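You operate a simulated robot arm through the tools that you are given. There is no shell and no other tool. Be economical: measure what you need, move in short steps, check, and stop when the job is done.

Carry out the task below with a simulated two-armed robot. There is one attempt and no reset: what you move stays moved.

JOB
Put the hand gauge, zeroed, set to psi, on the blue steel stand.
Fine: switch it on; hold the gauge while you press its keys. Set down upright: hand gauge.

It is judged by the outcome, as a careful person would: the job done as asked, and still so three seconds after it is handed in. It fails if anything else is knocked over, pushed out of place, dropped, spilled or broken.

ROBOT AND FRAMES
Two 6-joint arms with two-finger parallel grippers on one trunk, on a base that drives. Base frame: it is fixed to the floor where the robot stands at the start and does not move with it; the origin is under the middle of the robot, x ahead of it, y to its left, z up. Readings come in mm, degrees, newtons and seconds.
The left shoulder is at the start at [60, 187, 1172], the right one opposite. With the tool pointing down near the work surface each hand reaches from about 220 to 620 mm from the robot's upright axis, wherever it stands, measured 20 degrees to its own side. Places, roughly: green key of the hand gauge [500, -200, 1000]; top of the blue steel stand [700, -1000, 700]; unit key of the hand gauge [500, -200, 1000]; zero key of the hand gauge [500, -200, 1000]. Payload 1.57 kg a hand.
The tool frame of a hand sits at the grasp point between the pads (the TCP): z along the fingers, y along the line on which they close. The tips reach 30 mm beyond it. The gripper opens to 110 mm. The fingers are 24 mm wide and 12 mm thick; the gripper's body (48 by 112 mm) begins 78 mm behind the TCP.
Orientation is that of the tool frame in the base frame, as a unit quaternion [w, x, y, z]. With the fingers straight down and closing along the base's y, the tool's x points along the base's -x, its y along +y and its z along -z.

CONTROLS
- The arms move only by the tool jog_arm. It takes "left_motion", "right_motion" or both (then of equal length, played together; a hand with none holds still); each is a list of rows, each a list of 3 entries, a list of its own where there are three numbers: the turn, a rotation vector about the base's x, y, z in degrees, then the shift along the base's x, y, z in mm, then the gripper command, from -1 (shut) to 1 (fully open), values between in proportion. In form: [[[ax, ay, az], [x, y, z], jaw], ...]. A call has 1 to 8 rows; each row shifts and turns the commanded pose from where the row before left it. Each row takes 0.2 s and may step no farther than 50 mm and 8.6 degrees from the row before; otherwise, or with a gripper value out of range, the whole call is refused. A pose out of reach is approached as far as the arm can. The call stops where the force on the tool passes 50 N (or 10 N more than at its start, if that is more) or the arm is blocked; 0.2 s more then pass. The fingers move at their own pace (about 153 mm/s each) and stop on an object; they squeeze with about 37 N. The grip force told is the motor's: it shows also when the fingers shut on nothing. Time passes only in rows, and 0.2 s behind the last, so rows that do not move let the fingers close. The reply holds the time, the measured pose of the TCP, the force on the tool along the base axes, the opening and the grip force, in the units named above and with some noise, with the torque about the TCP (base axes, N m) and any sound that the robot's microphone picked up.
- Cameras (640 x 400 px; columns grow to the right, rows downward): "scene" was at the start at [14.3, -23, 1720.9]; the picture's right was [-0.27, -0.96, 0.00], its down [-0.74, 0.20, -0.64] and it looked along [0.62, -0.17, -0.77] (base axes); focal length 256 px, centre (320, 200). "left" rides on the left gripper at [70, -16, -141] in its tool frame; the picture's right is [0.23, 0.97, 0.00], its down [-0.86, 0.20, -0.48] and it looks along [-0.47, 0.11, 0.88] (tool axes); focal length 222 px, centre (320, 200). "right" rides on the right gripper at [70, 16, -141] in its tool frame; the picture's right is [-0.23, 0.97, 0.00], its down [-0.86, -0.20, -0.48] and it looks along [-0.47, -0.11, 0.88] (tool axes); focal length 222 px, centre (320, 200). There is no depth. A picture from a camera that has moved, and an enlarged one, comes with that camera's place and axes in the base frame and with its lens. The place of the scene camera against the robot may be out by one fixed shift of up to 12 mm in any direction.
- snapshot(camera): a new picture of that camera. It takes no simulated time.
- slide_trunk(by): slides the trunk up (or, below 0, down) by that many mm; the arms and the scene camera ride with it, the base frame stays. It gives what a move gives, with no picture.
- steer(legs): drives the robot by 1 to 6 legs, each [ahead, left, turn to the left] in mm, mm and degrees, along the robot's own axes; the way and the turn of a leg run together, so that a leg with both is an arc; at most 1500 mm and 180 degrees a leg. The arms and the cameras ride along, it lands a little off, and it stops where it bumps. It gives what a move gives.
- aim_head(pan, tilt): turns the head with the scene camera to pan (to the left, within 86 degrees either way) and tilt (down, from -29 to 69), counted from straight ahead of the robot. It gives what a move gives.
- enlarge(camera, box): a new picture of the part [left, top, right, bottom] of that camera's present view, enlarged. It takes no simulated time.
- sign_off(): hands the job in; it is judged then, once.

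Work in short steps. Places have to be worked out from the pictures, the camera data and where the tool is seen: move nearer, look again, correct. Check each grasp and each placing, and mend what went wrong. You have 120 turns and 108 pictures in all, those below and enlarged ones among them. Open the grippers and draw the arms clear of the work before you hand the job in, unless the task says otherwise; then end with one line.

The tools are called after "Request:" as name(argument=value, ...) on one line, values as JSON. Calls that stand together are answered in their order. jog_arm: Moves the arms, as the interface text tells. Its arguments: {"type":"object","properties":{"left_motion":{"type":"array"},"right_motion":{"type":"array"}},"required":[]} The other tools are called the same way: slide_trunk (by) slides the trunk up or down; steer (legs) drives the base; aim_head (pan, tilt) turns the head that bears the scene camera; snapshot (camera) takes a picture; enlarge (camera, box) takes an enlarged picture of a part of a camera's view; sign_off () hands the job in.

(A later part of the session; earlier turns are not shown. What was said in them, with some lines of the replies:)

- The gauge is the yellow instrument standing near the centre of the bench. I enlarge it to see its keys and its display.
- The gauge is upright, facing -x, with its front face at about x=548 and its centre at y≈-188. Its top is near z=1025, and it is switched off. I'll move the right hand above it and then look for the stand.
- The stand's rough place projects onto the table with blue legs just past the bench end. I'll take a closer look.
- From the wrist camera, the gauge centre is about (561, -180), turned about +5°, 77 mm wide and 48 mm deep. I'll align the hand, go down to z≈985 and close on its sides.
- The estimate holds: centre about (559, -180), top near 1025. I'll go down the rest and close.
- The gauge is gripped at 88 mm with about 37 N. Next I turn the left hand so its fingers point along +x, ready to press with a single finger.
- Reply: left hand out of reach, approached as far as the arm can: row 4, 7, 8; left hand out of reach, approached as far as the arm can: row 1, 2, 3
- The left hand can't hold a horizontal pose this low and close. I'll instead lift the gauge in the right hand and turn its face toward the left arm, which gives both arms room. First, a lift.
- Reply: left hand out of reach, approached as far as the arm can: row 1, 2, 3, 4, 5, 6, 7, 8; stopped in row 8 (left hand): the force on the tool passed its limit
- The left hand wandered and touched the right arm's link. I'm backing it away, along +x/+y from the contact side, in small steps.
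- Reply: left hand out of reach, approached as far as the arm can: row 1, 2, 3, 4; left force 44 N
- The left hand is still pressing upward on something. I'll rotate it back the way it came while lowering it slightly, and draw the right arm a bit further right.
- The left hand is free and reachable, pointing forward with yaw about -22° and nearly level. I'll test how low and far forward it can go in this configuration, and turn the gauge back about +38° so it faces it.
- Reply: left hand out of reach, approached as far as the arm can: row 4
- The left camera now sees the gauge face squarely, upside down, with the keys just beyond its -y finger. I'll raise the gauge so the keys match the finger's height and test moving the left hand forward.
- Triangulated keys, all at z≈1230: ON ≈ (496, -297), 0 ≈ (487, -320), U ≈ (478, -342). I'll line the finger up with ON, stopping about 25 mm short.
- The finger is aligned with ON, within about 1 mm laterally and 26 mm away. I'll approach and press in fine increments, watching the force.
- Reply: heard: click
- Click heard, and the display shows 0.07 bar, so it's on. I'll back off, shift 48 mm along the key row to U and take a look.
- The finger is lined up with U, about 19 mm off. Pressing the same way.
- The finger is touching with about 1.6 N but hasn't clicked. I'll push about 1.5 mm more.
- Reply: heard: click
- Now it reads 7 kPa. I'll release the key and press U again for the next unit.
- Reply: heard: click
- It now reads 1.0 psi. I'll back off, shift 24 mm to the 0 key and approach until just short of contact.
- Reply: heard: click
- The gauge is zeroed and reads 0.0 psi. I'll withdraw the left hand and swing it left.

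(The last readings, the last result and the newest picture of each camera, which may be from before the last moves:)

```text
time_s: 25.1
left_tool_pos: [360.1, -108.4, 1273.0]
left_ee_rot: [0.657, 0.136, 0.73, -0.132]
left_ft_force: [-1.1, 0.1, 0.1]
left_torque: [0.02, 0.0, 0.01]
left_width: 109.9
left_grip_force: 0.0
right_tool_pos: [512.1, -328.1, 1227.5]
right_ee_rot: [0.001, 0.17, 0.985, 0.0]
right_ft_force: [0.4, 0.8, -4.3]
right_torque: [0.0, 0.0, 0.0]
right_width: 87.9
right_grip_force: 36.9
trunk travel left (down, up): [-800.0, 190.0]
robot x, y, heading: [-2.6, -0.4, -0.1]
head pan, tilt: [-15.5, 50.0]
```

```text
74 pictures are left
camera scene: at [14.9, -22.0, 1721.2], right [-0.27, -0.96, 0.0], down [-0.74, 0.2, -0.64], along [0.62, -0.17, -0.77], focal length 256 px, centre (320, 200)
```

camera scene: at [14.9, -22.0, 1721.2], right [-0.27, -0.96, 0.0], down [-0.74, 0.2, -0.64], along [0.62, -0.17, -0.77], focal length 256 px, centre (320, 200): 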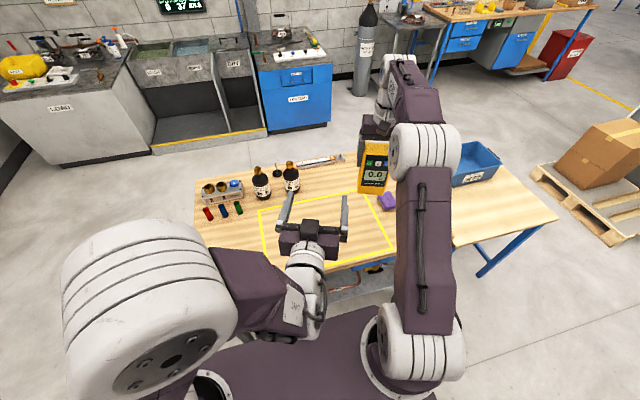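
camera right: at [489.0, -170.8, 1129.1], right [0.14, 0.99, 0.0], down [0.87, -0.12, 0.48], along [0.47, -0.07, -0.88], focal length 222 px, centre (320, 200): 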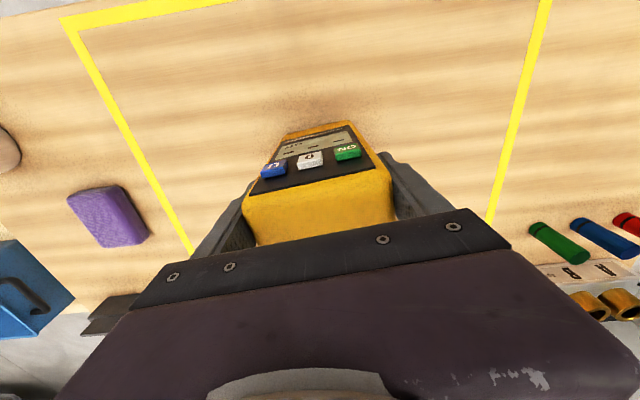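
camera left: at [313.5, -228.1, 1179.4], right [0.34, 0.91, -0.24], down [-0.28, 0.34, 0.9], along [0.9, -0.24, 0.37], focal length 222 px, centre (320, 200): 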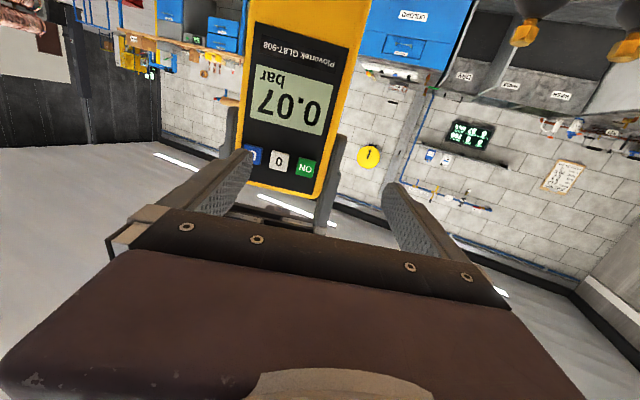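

The display still reads 0.0. I'll slide the trunk up so the gauge clears the spray bottle, then drive right about 720 mm to bring it over the stand's free front half.

Request:
slide_trunk(by=130)

Request:
steer(legs=[[0, -720, 0]])

Request:
aim_head(pan=-25, tilt=55)

Request:
snapshot(camera="scene")

Request:
snapshot(camera="right")

```text
time_s: 26.7
left_tool_pos: [360.5, -109.9, 1404.4]
left_ee_rot: [0.656, 0.137, 0.73, -0.132]
left_ft_force: [-0.1, 0.5, 0.3]
left_torque: [0.0, -0.03, -0.02]
left_width: 110.1
left_grip_force: 0.0
right_tool_pos: [513.0, -329.0, 1355.7]
right_ee_rot: [0.002, 0.17, 0.985, 0.001]
right_ft_force: [-0.1, -0.4, -4.7]
right_torque: [0.01, 0.01, 0.0]
right_width: 87.9
right_grip_force: 36.7
trunk travel left (down, up): [-930.0, 60.0]
robot x, y, heading: [-2.1, 4.1, 0.1]
head pan, tilt: [-15.5, 50.0]
```

```text
time_s: 30.6
left_tool_pos: [346.3, -825.5, 1403.1]
left_ee_rot: [0.654, 0.146, 0.729, -0.142]
left_ft_force: [-0.5, 0.1, -0.4]
left_torque: [0.03, 0.0, -0.01]
left_width: 110.3
left_grip_force: 0.1
right_tool_pos: [494.2, -1050.0, 1357.7]
right_ee_rot: [0.001, 0.184, 0.983, 0.001]
right_ft_force: [0.3, 0.3, -4.6]
right_torque: [0.0, -0.01, 0.0]
right_width: 87.8
right_grip_force: 36.6
trunk travel left (down, up): [-930.0, 60.0]
robot x, y, heading: [-8.2, -707.1, -1.6]
head pan, tilt: [-15.5, 50.0]
```

```text
time_s: 31.3
left_tool_pos: [346.1, -826.4, 1404.1]
left_ee_rot: [0.654, 0.147, 0.728, -0.141]
left_ft_force: [-0.1, -0.7, 0.9]
left_torque: [-0.03, 0.01, -0.01]
left_width: 109.9
left_grip_force: 0.0
right_tool_pos: [494.0, -1052.3, 1356.4]
right_ee_rot: [0.001, 0.184, 0.983, 0.002]
right_ft_force: [0.1, 0.3, -4.9]
right_torque: [-0.02, 0.01, 0.02]
right_width: 88.2
right_grip_force: 37.1
trunk travel left (down, up): [-930.0, 60.0]
robot x, y, heading: [-7.3, -706.8, -1.7]
head pan, tilt: [-25.0, 55.0]
```

```text
73 pictures are left
camera scene: at [-4.7, -740.7, 1844.7], right [-0.45, -0.89, 0.0], down [-0.73, 0.37, -0.57], along [0.51, -0.26, -0.82], focal length 256 px, centre (320, 200)
```

scene: 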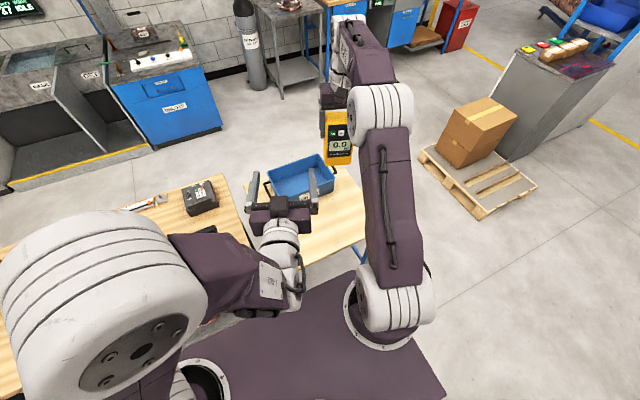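

```text
72 pictures are left
camera right: at [434.4, -1011.0, 1497.9], right [0.56, 0.83, 0.0], down [0.72, -0.5, 0.48], along [0.4, -0.27, -0.88], focal length 222 px, centre (320, 200)
```

right: 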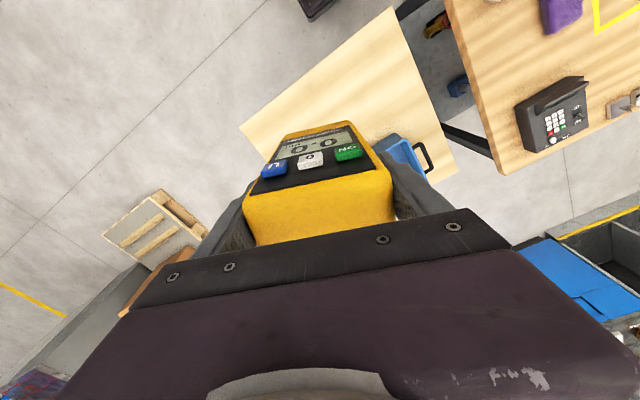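

The stand spans x≈401–1010 and y≈-755 to -1317. The bin is farther back, with its front at x≥740. I'll move the gauge a bit further in and lower the trunk.

Request:
jog_arm(right_motion=[[[0, 0, 0], [25, 0, 0], -0.5], [[0, 0, 0], [25, 0, 0], -0.5]])

Request:
slide_trunk(by=-330)

Request:
snapshot(camera="right")

Request:
snapshot(camera="scene")

```text
time_s: 31.9
left_tool_pos: [348.9, -826.9, 1402.3]
left_ee_rot: [0.654, 0.147, 0.728, -0.142]
left_ft_force: [-0.5, 0.3, -0.4]
left_torque: [0.04, 0.04, -0.04]
left_width: 109.9
left_grip_force: 0.0
right_tool_pos: [531.6, -1045.6, 1349.9]
right_ee_rot: [0.0, 0.184, 0.983, 0.002]
right_ft_force: [0.2, -1.0, -4.3]
right_torque: [-0.02, 0.03, 0.03]
right_width: 88.1
right_grip_force: 36.9
right hand out of reach, approached as far as the arm can: row 2
trunk travel left (down, up): [-930.0, 60.0]
robot x, y, heading: [-8.4, -712.8, -1.2]
head pan, tilt: [-25.0, 55.0]
```

```text
time_s: 35.2
left_tool_pos: [346.7, -826.7, 1072.7]
left_ee_rot: [0.655, 0.147, 0.728, -0.141]
left_ft_force: [0.7, 0.0, 0.9]
left_torque: [0.02, 0.0, -0.03]
left_width: 109.9
left_grip_force: 0.0
right_tool_pos: [528.5, -1046.6, 1020.2]
right_ee_rot: [0.001, 0.183, 0.983, 0.002]
right_ft_force: [-1.3, 0.0, -3.6]
right_torque: [0.04, 0.02, 0.02]
right_width: 88.0
right_grip_force: 37.3
trunk travel left (down, up): [-600.0, 390.0]
robot x, y, heading: [-11.5, -709.6, -1.4]
head pan, tilt: [-25.0, 55.0]
```

```text
71 pictures are left
camera right: at [469.3, -1006.3, 1161.8], right [0.56, 0.83, 0.0], down [0.72, -0.5, 0.48], along [0.4, -0.27, -0.88], focal length 222 px, centre (320, 200)
```

right: 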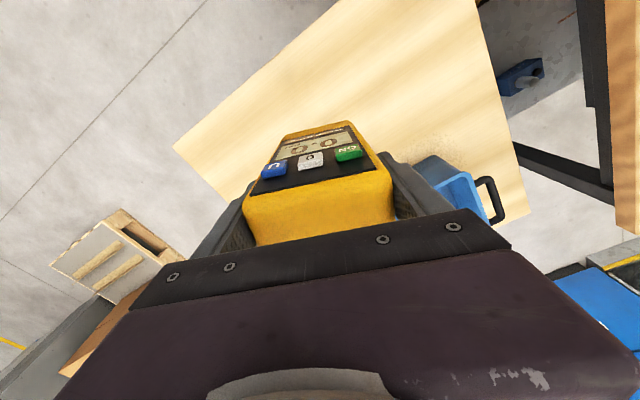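

```text
70 pictures are left
camera scene: at [-4.8, -741.1, 1514.7], right [-0.45, -0.89, 0.0], down [-0.73, 0.37, -0.57], along [0.51, -0.26, -0.82], focal length 256 px, centre (320, 200)
```

scene: 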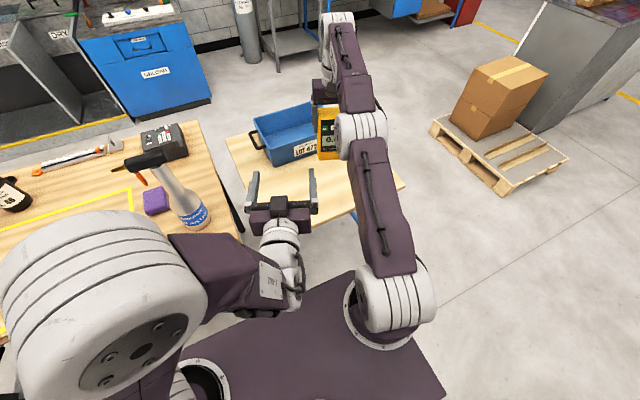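

The stand top is at z≈700–750 by triangulation, so I expect contact at TCP z≈838–888. I'll lower most of the way.

Request:
jog_arm(right_motion=[[[0, 0, 0], [0, 0, -40], -0.5], [[0, 0, 0], [0, 0, -40], -0.5], [[0, 0, 0], [0, 0, -35], -0.5]])

Request:
snapshot(camera="scene")

Request:
snapshot(camera="left")

```text
time_s: 36.0
left_tool_pos: [347.8, -826.3, 1073.5]
left_ee_rot: [0.655, 0.147, 0.728, -0.141]
left_ft_force: [0.9, 0.5, -0.3]
left_torque: [-0.03, -0.02, 0.0]
left_width: 110.1
left_grip_force: 0.1
right_tool_pos: [530.3, -1048.2, 905.2]
right_ee_rot: [0.001, 0.184, 0.983, 0.001]
right_ft_force: [0.6, -0.2, -3.9]
right_torque: [0.01, 0.03, 0.02]
right_width: 88.1
right_grip_force: 36.8
trunk travel left (down, up): [-600.0, 390.0]
robot x, y, heading: [-8.1, -709.7, -1.5]
head pan, tilt: [-25.0, 55.0]
```

```text
69 pictures are left
camera scene: at [-4.1, -741.5, 1514.7], right [-0.45, -0.89, 0.0], down [-0.73, 0.37, -0.57], along [0.51, -0.26, -0.82], focal length 256 px, centre (320, 200)
```

scene: 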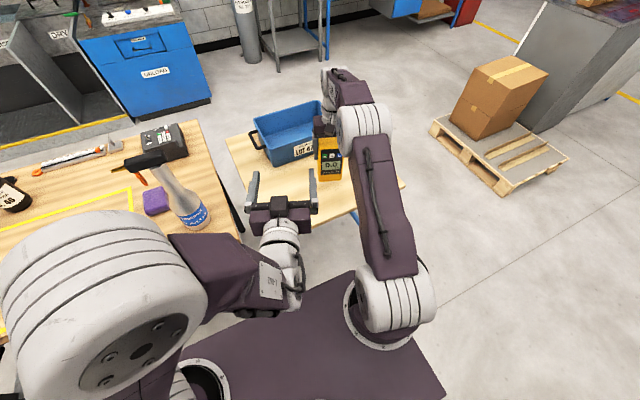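

```text
68 pictures are left
camera left: at [204.3, -783.4, 1018.4], right [0.37, 0.9, -0.24], down [-0.27, 0.35, 0.9], along [0.89, -0.26, 0.37], focal length 222 px, centre (320, 200)
```

left: 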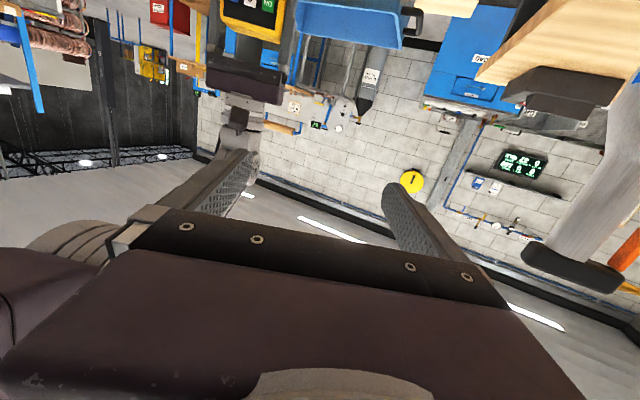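

Still free, with about 67 mm of gauge above the estimated surface at most. I'll nudge the left hand away from the right elbow and keep lowering in small steps.

Request:
jog_arm(right_motion=[[[0, 0, 0], [0, 0, -6], -0.5], [[0, 0, 0], [0, 0, -6], -0.5], [[0, 0, 0], [0, 0, -5], -0.5], [[0, 0, 0], [0, 0, -5], -0.5]], left_motion=[[[0, 0, 0], [-5, 5, 10], 1], [[0, 0, 0], [-5, 5, 10], 1], [[0, 0, 0], [-5, 5, 10], 1], [[0, 0, 0], [0, 0, 0], 1]])

Request:
enlarge(camera="scene", box=[260, 80, 400, 220])

```text
time_s: 37.0
left_tool_pos: [335.6, -824.4, 1105.6]
left_ee_rot: [0.654, 0.147, 0.728, -0.141]
left_ft_force: [-0.1, 0.8, -0.1]
left_torque: [-0.01, 0.02, 0.01]
left_width: 109.9
left_grip_force: 0.0
left hand out of reach, approached as far as the arm can: row 1, 2
right_tool_pos: [528.3, -1047.6, 884.0]
right_ee_rot: [0.001, 0.184, 0.983, 0.001]
right_ft_force: [0.3, -0.8, -5.1]
right_torque: [-0.01, 0.01, 0.03]
right_width: 87.7
right_grip_force: 37.2
trunk travel left (down, up): [-600.0, 390.0]
robot x, y, heading: [-12.1, -710.7, -1.7]
head pan, tilt: [-25.0, 55.0]
```

```text
2.86 times, centred on (330, 150) of scene
camera zoom: at [-4.4, -741.5, 1514.6], right [-0.45, -0.89, 0.0], down [-0.73, 0.37, -0.57], along [0.51, -0.26, -0.82], focal length 731 px, centre (291, 343)
```

zoom: 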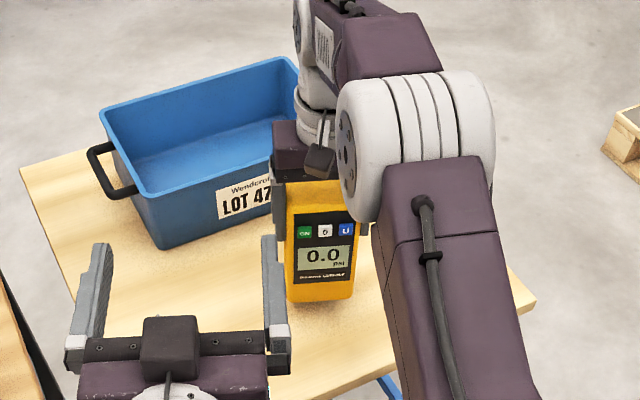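

The bin is about 160 mm clear behind the hand. I'll keep lowering toward contact.

Request:
jog_arm(right_motion=[[[0, 0, 0], [0, 0, -5], -0.5], [[0, 0, 0], [0, 0, -5], -0.5], [[0, 0, 0], [0, 0, -5], -0.5], [[0, 0, 0], [0, 0, -4], -0.5]])

Request:
jog_arm(right_motion=[[[0, 0, 0], [0, 0, -4], -0.5], [[0, 0, 0], [0, 0, -4], -0.5]])

Request:
enlarge(camera="scene", box=[290, 120, 380, 200])

```text
time_s: 38.0
left_tool_pos: [333.2, -823.8, 1106.3]
left_ee_rot: [0.654, 0.148, 0.728, -0.142]
left_ft_force: [0.3, -0.5, -0.7]
left_torque: [0.02, 0.03, -0.01]
left_width: 109.9
left_grip_force: 0.0
right_tool_pos: [528.3, -1046.1, 865.1]
right_ee_rot: [0.002, 0.184, 0.983, 0.002]
right_ft_force: [-0.3, -0.6, -4.5]
right_torque: [0.02, 0.0, -0.01]
right_width: 88.0
right_grip_force: 36.9
trunk travel left (down, up): [-600.0, 390.0]
robot x, y, heading: [-12.1, -710.4, -1.5]
head pan, tilt: [-25.0, 55.0]
```

```text
time_s: 38.6
left_tool_pos: [332.3, -822.9, 1105.6]
left_ee_rot: [0.655, 0.147, 0.728, -0.142]
left_ft_force: [0.0, 0.4, -0.2]
left_torque: [0.02, 0.01, 0.02]
left_width: 110.1
left_grip_force: 0.0
right_tool_pos: [528.0, -1046.0, 859.5]
right_ee_rot: [0.002, 0.183, 0.983, 0.0]
right_ft_force: [0.6, -1.0, 6.0]
right_torque: [-0.49, 0.33, 0.04]
right_width: 87.9
right_grip_force: 36.8
trunk travel left (down, up): [-600.0, 390.0]
robot x, y, heading: [-9.4, -706.8, -1.4]
head pan, tilt: [-25.0, 55.0]
```

```text
5.00 times, centred on (335, 160) of scene
camera zoom: at [-6.8, -739.9, 1514.9], right [-0.45, -0.89, 0.0], down [-0.73, 0.37, -0.57], along [0.51, -0.26, -0.82], focal length 1279 px, centre (245, 400)
```

zoom: 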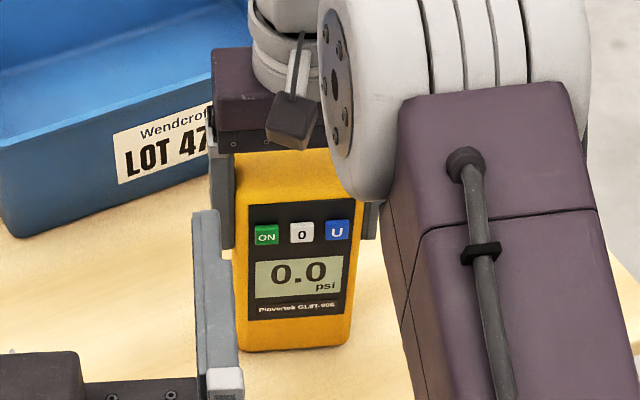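

Contact: Fz went from -4.5 to +6 N at TCP z≈860. The gauge is standing on the stand and reads 0.0 psi. I'll open the fingers without moving.

Request:
jog_arm(right_motion=[[[0, 0, 0], [0, 0, 0], 0.75], [[0, 0, 0], [0, 0, 0], 1], [[0, 0, 0], [0, 0, 0], 1]])

Request:
snapshot(camera="right")

```text
time_s: 39.4
left_tool_pos: [334.2, -824.1, 1106.5]
left_ee_rot: [0.654, 0.146, 0.728, -0.141]
left_ft_force: [0.0, -0.7, 0.7]
left_torque: [-0.04, -0.01, 0.0]
left_width: 109.9
left_grip_force: 0.0
right_tool_pos: [529.4, -1045.7, 856.5]
right_ee_rot: [0.001, 0.184, 0.983, 0.002]
right_ft_force: [0.1, 0.4, 0.3]
right_torque: [-0.04, -0.01, -0.01]
right_width: 110.0
right_grip_force: 0.0
trunk travel left (down, up): [-600.0, 390.0]
robot x, y, heading: [-12.7, -710.3, -1.6]
head pan, tilt: [-25.0, 55.0]
```

```text
65 pictures are left
camera right: at [468.9, -1005.9, 997.4], right [0.56, 0.83, 0.0], down [0.72, -0.5, 0.48], along [0.4, -0.27, -0.88], focal length 222 px, centre (320, 200)
```

right: 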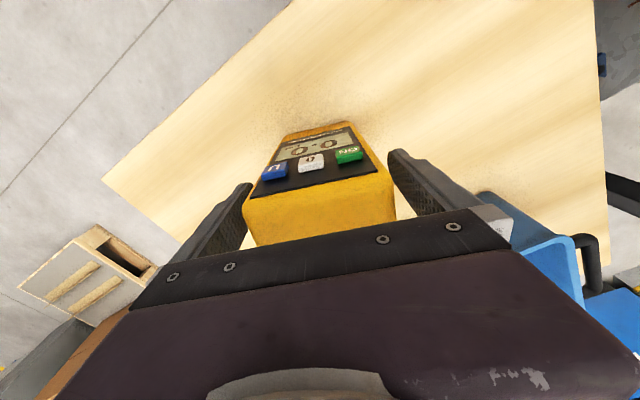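

The gauge is released, with the fingers clear on both sides. I'll raise the right hand straight up.

Request:
jog_arm(right_motion=[[[0, 0, 0], [0, 0, 20], 1], [[0, 0, 0], [0, 0, 35], 1], [[0, 0, 0], [0, 0, 40], 1], [[0, 0, 0], [0, 0, 45], 1], [[0, 0, 0], [0, 0, 45], 1]])

Request:
snapshot(camera="right")

Request:
enlarge(camera="scene", box=[220, 60, 420, 240])

```text
time_s: 40.6
left_tool_pos: [332.4, -823.8, 1106.3]
left_ee_rot: [0.655, 0.146, 0.728, -0.141]
left_ft_force: [-0.6, 0.3, 0.5]
left_torque: [-0.03, 0.0, -0.02]
left_width: 110.1
left_grip_force: 0.1
right_tool_pos: [518.3, -1043.9, 1038.4]
right_ee_rot: [0.001, 0.184, 0.983, 0.001]
right_ft_force: [0.1, -0.8, 0.6]
right_torque: [-0.05, -0.03, 0.02]
right_width: 110.1
right_grip_force: 0.0
right hand out of reach, approached as far as the arm can: row 5
trunk travel left (down, up): [-600.0, 390.0]
robot x, y, heading: [-11.7, -707.9, -1.5]
head pan, tilt: [-25.0, 55.0]
```

```text
64 pictures are left
camera right: at [458.5, -1003.7, 1178.7], right [0.56, 0.83, 0.0], down [0.72, -0.5, 0.48], along [0.4, -0.27, -0.88], focal length 222 px, centre (320, 200)
```

right: 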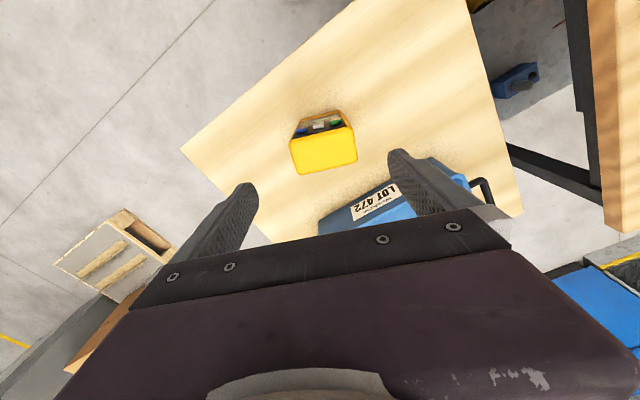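

```text
2.22 times, centred on (320, 150) of scene
camera zoom: at [-6.8, -740.0, 1514.6], right [-0.45, -0.89, 0.0], down [-0.73, 0.37, -0.57], along [0.51, -0.26, -0.82], focal length 568 px, centre (320, 311)
```

zoom: 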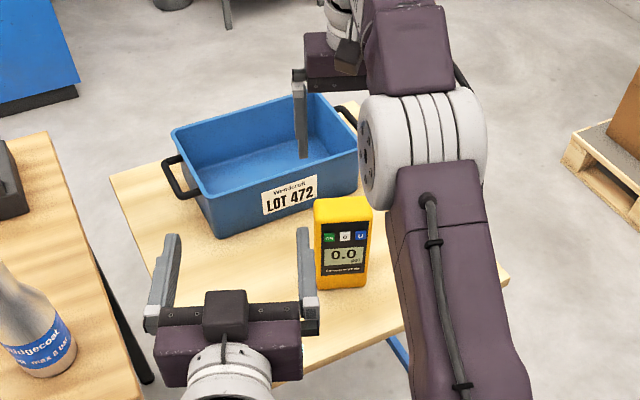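

The gauge stands upright on the stand reading 0.0 psi, and the bin, bottle and bench are untouched. I'll raise the trunk so both hands are well clear, then verify.

Request:
slide_trunk(by=200)

Request:
steer(legs=[[-120, 0, 0]])

Request:
snapshot(camera="scene")

Request:
enlarge(camera="scene", box=[200, 40, 400, 200])

```text
time_s: 42.7
left_tool_pos: [333.0, -823.1, 1304.5]
left_ee_rot: [0.654, 0.147, 0.729, -0.142]
left_ft_force: [-0.5, -0.7, 0.6]
left_torque: [-0.02, 0.01, -0.01]
left_width: 110.2
left_grip_force: 0.0
right_tool_pos: [519.0, -1043.9, 1236.5]
right_ee_rot: [0.002, 0.184, 0.983, 0.002]
right_ft_force: [0.4, 0.8, 0.8]
right_torque: [0.0, 0.01, -0.03]
right_width: 110.1
right_grip_force: 0.1
trunk travel left (down, up): [-800.0, 190.0]
robot x, y, heading: [-10.4, -709.2, -1.5]
head pan, tilt: [-25.0, 55.0]
```

```text
time_s: 44.0
left_tool_pos: [214.7, -820.4, 1304.9]
left_ee_rot: [0.654, 0.146, 0.729, -0.141]
left_ft_force: [-0.1, 0.5, 0.0]
left_torque: [0.0, 0.02, 0.01]
left_width: 110.1
left_grip_force: 0.1
right_tool_pos: [399.8, -1040.8, 1235.7]
right_ee_rot: [0.0, 0.184, 0.983, 0.001]
right_ft_force: [-0.2, -0.9, -0.3]
right_torque: [-0.02, 0.07, 0.0]
right_width: 110.1
right_grip_force: 0.1
trunk travel left (down, up): [-800.0, 190.0]
robot x, y, heading: [-130.5, -707.0, -1.4]
head pan, tilt: [-25.0, 55.0]
```

```text
62 pictures are left
camera scene: at [-124.2, -737.4, 1714.6], right [-0.45, -0.89, 0.0], down [-0.73, 0.37, -0.57], along [0.51, -0.26, -0.82], focal length 256 px, centre (320, 200)
```

scene: 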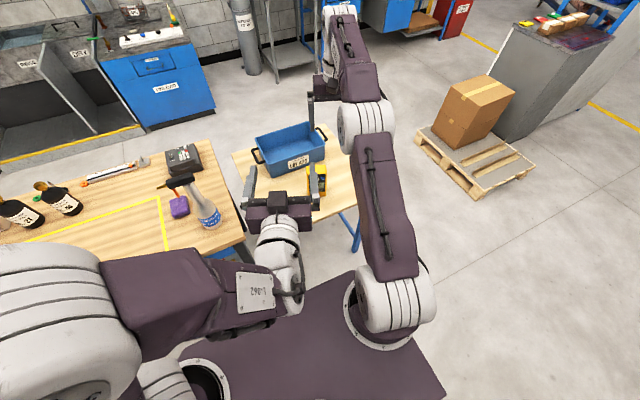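

```text
2.50 times, centred on (300, 120) of scene
camera zoom: at [-124.2, -737.4, 1714.6], right [-0.45, -0.89, 0.0], down [-0.73, 0.37, -0.57], along [0.51, -0.26, -0.82], focal length 640 px, centre (370, 400)
```

zoom: 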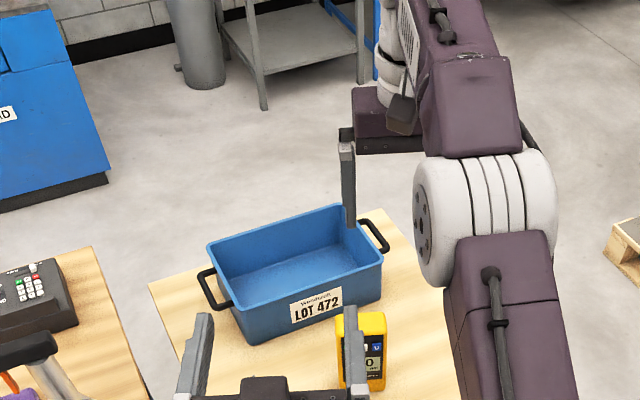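

Both arms are clear and open, and the gauge stands upright on the stand. I'm handing the job in.

Request:
sign_off()

```text
The job is handed in.
```

The hand gauge is on, zeroed (reading 0.0) and set to psi. It stands upright on the blue steel stand with both grippers open and clear. Earlier the left hand bumped the right arm once, but nothing else was knocked over or moved in the last pictures.
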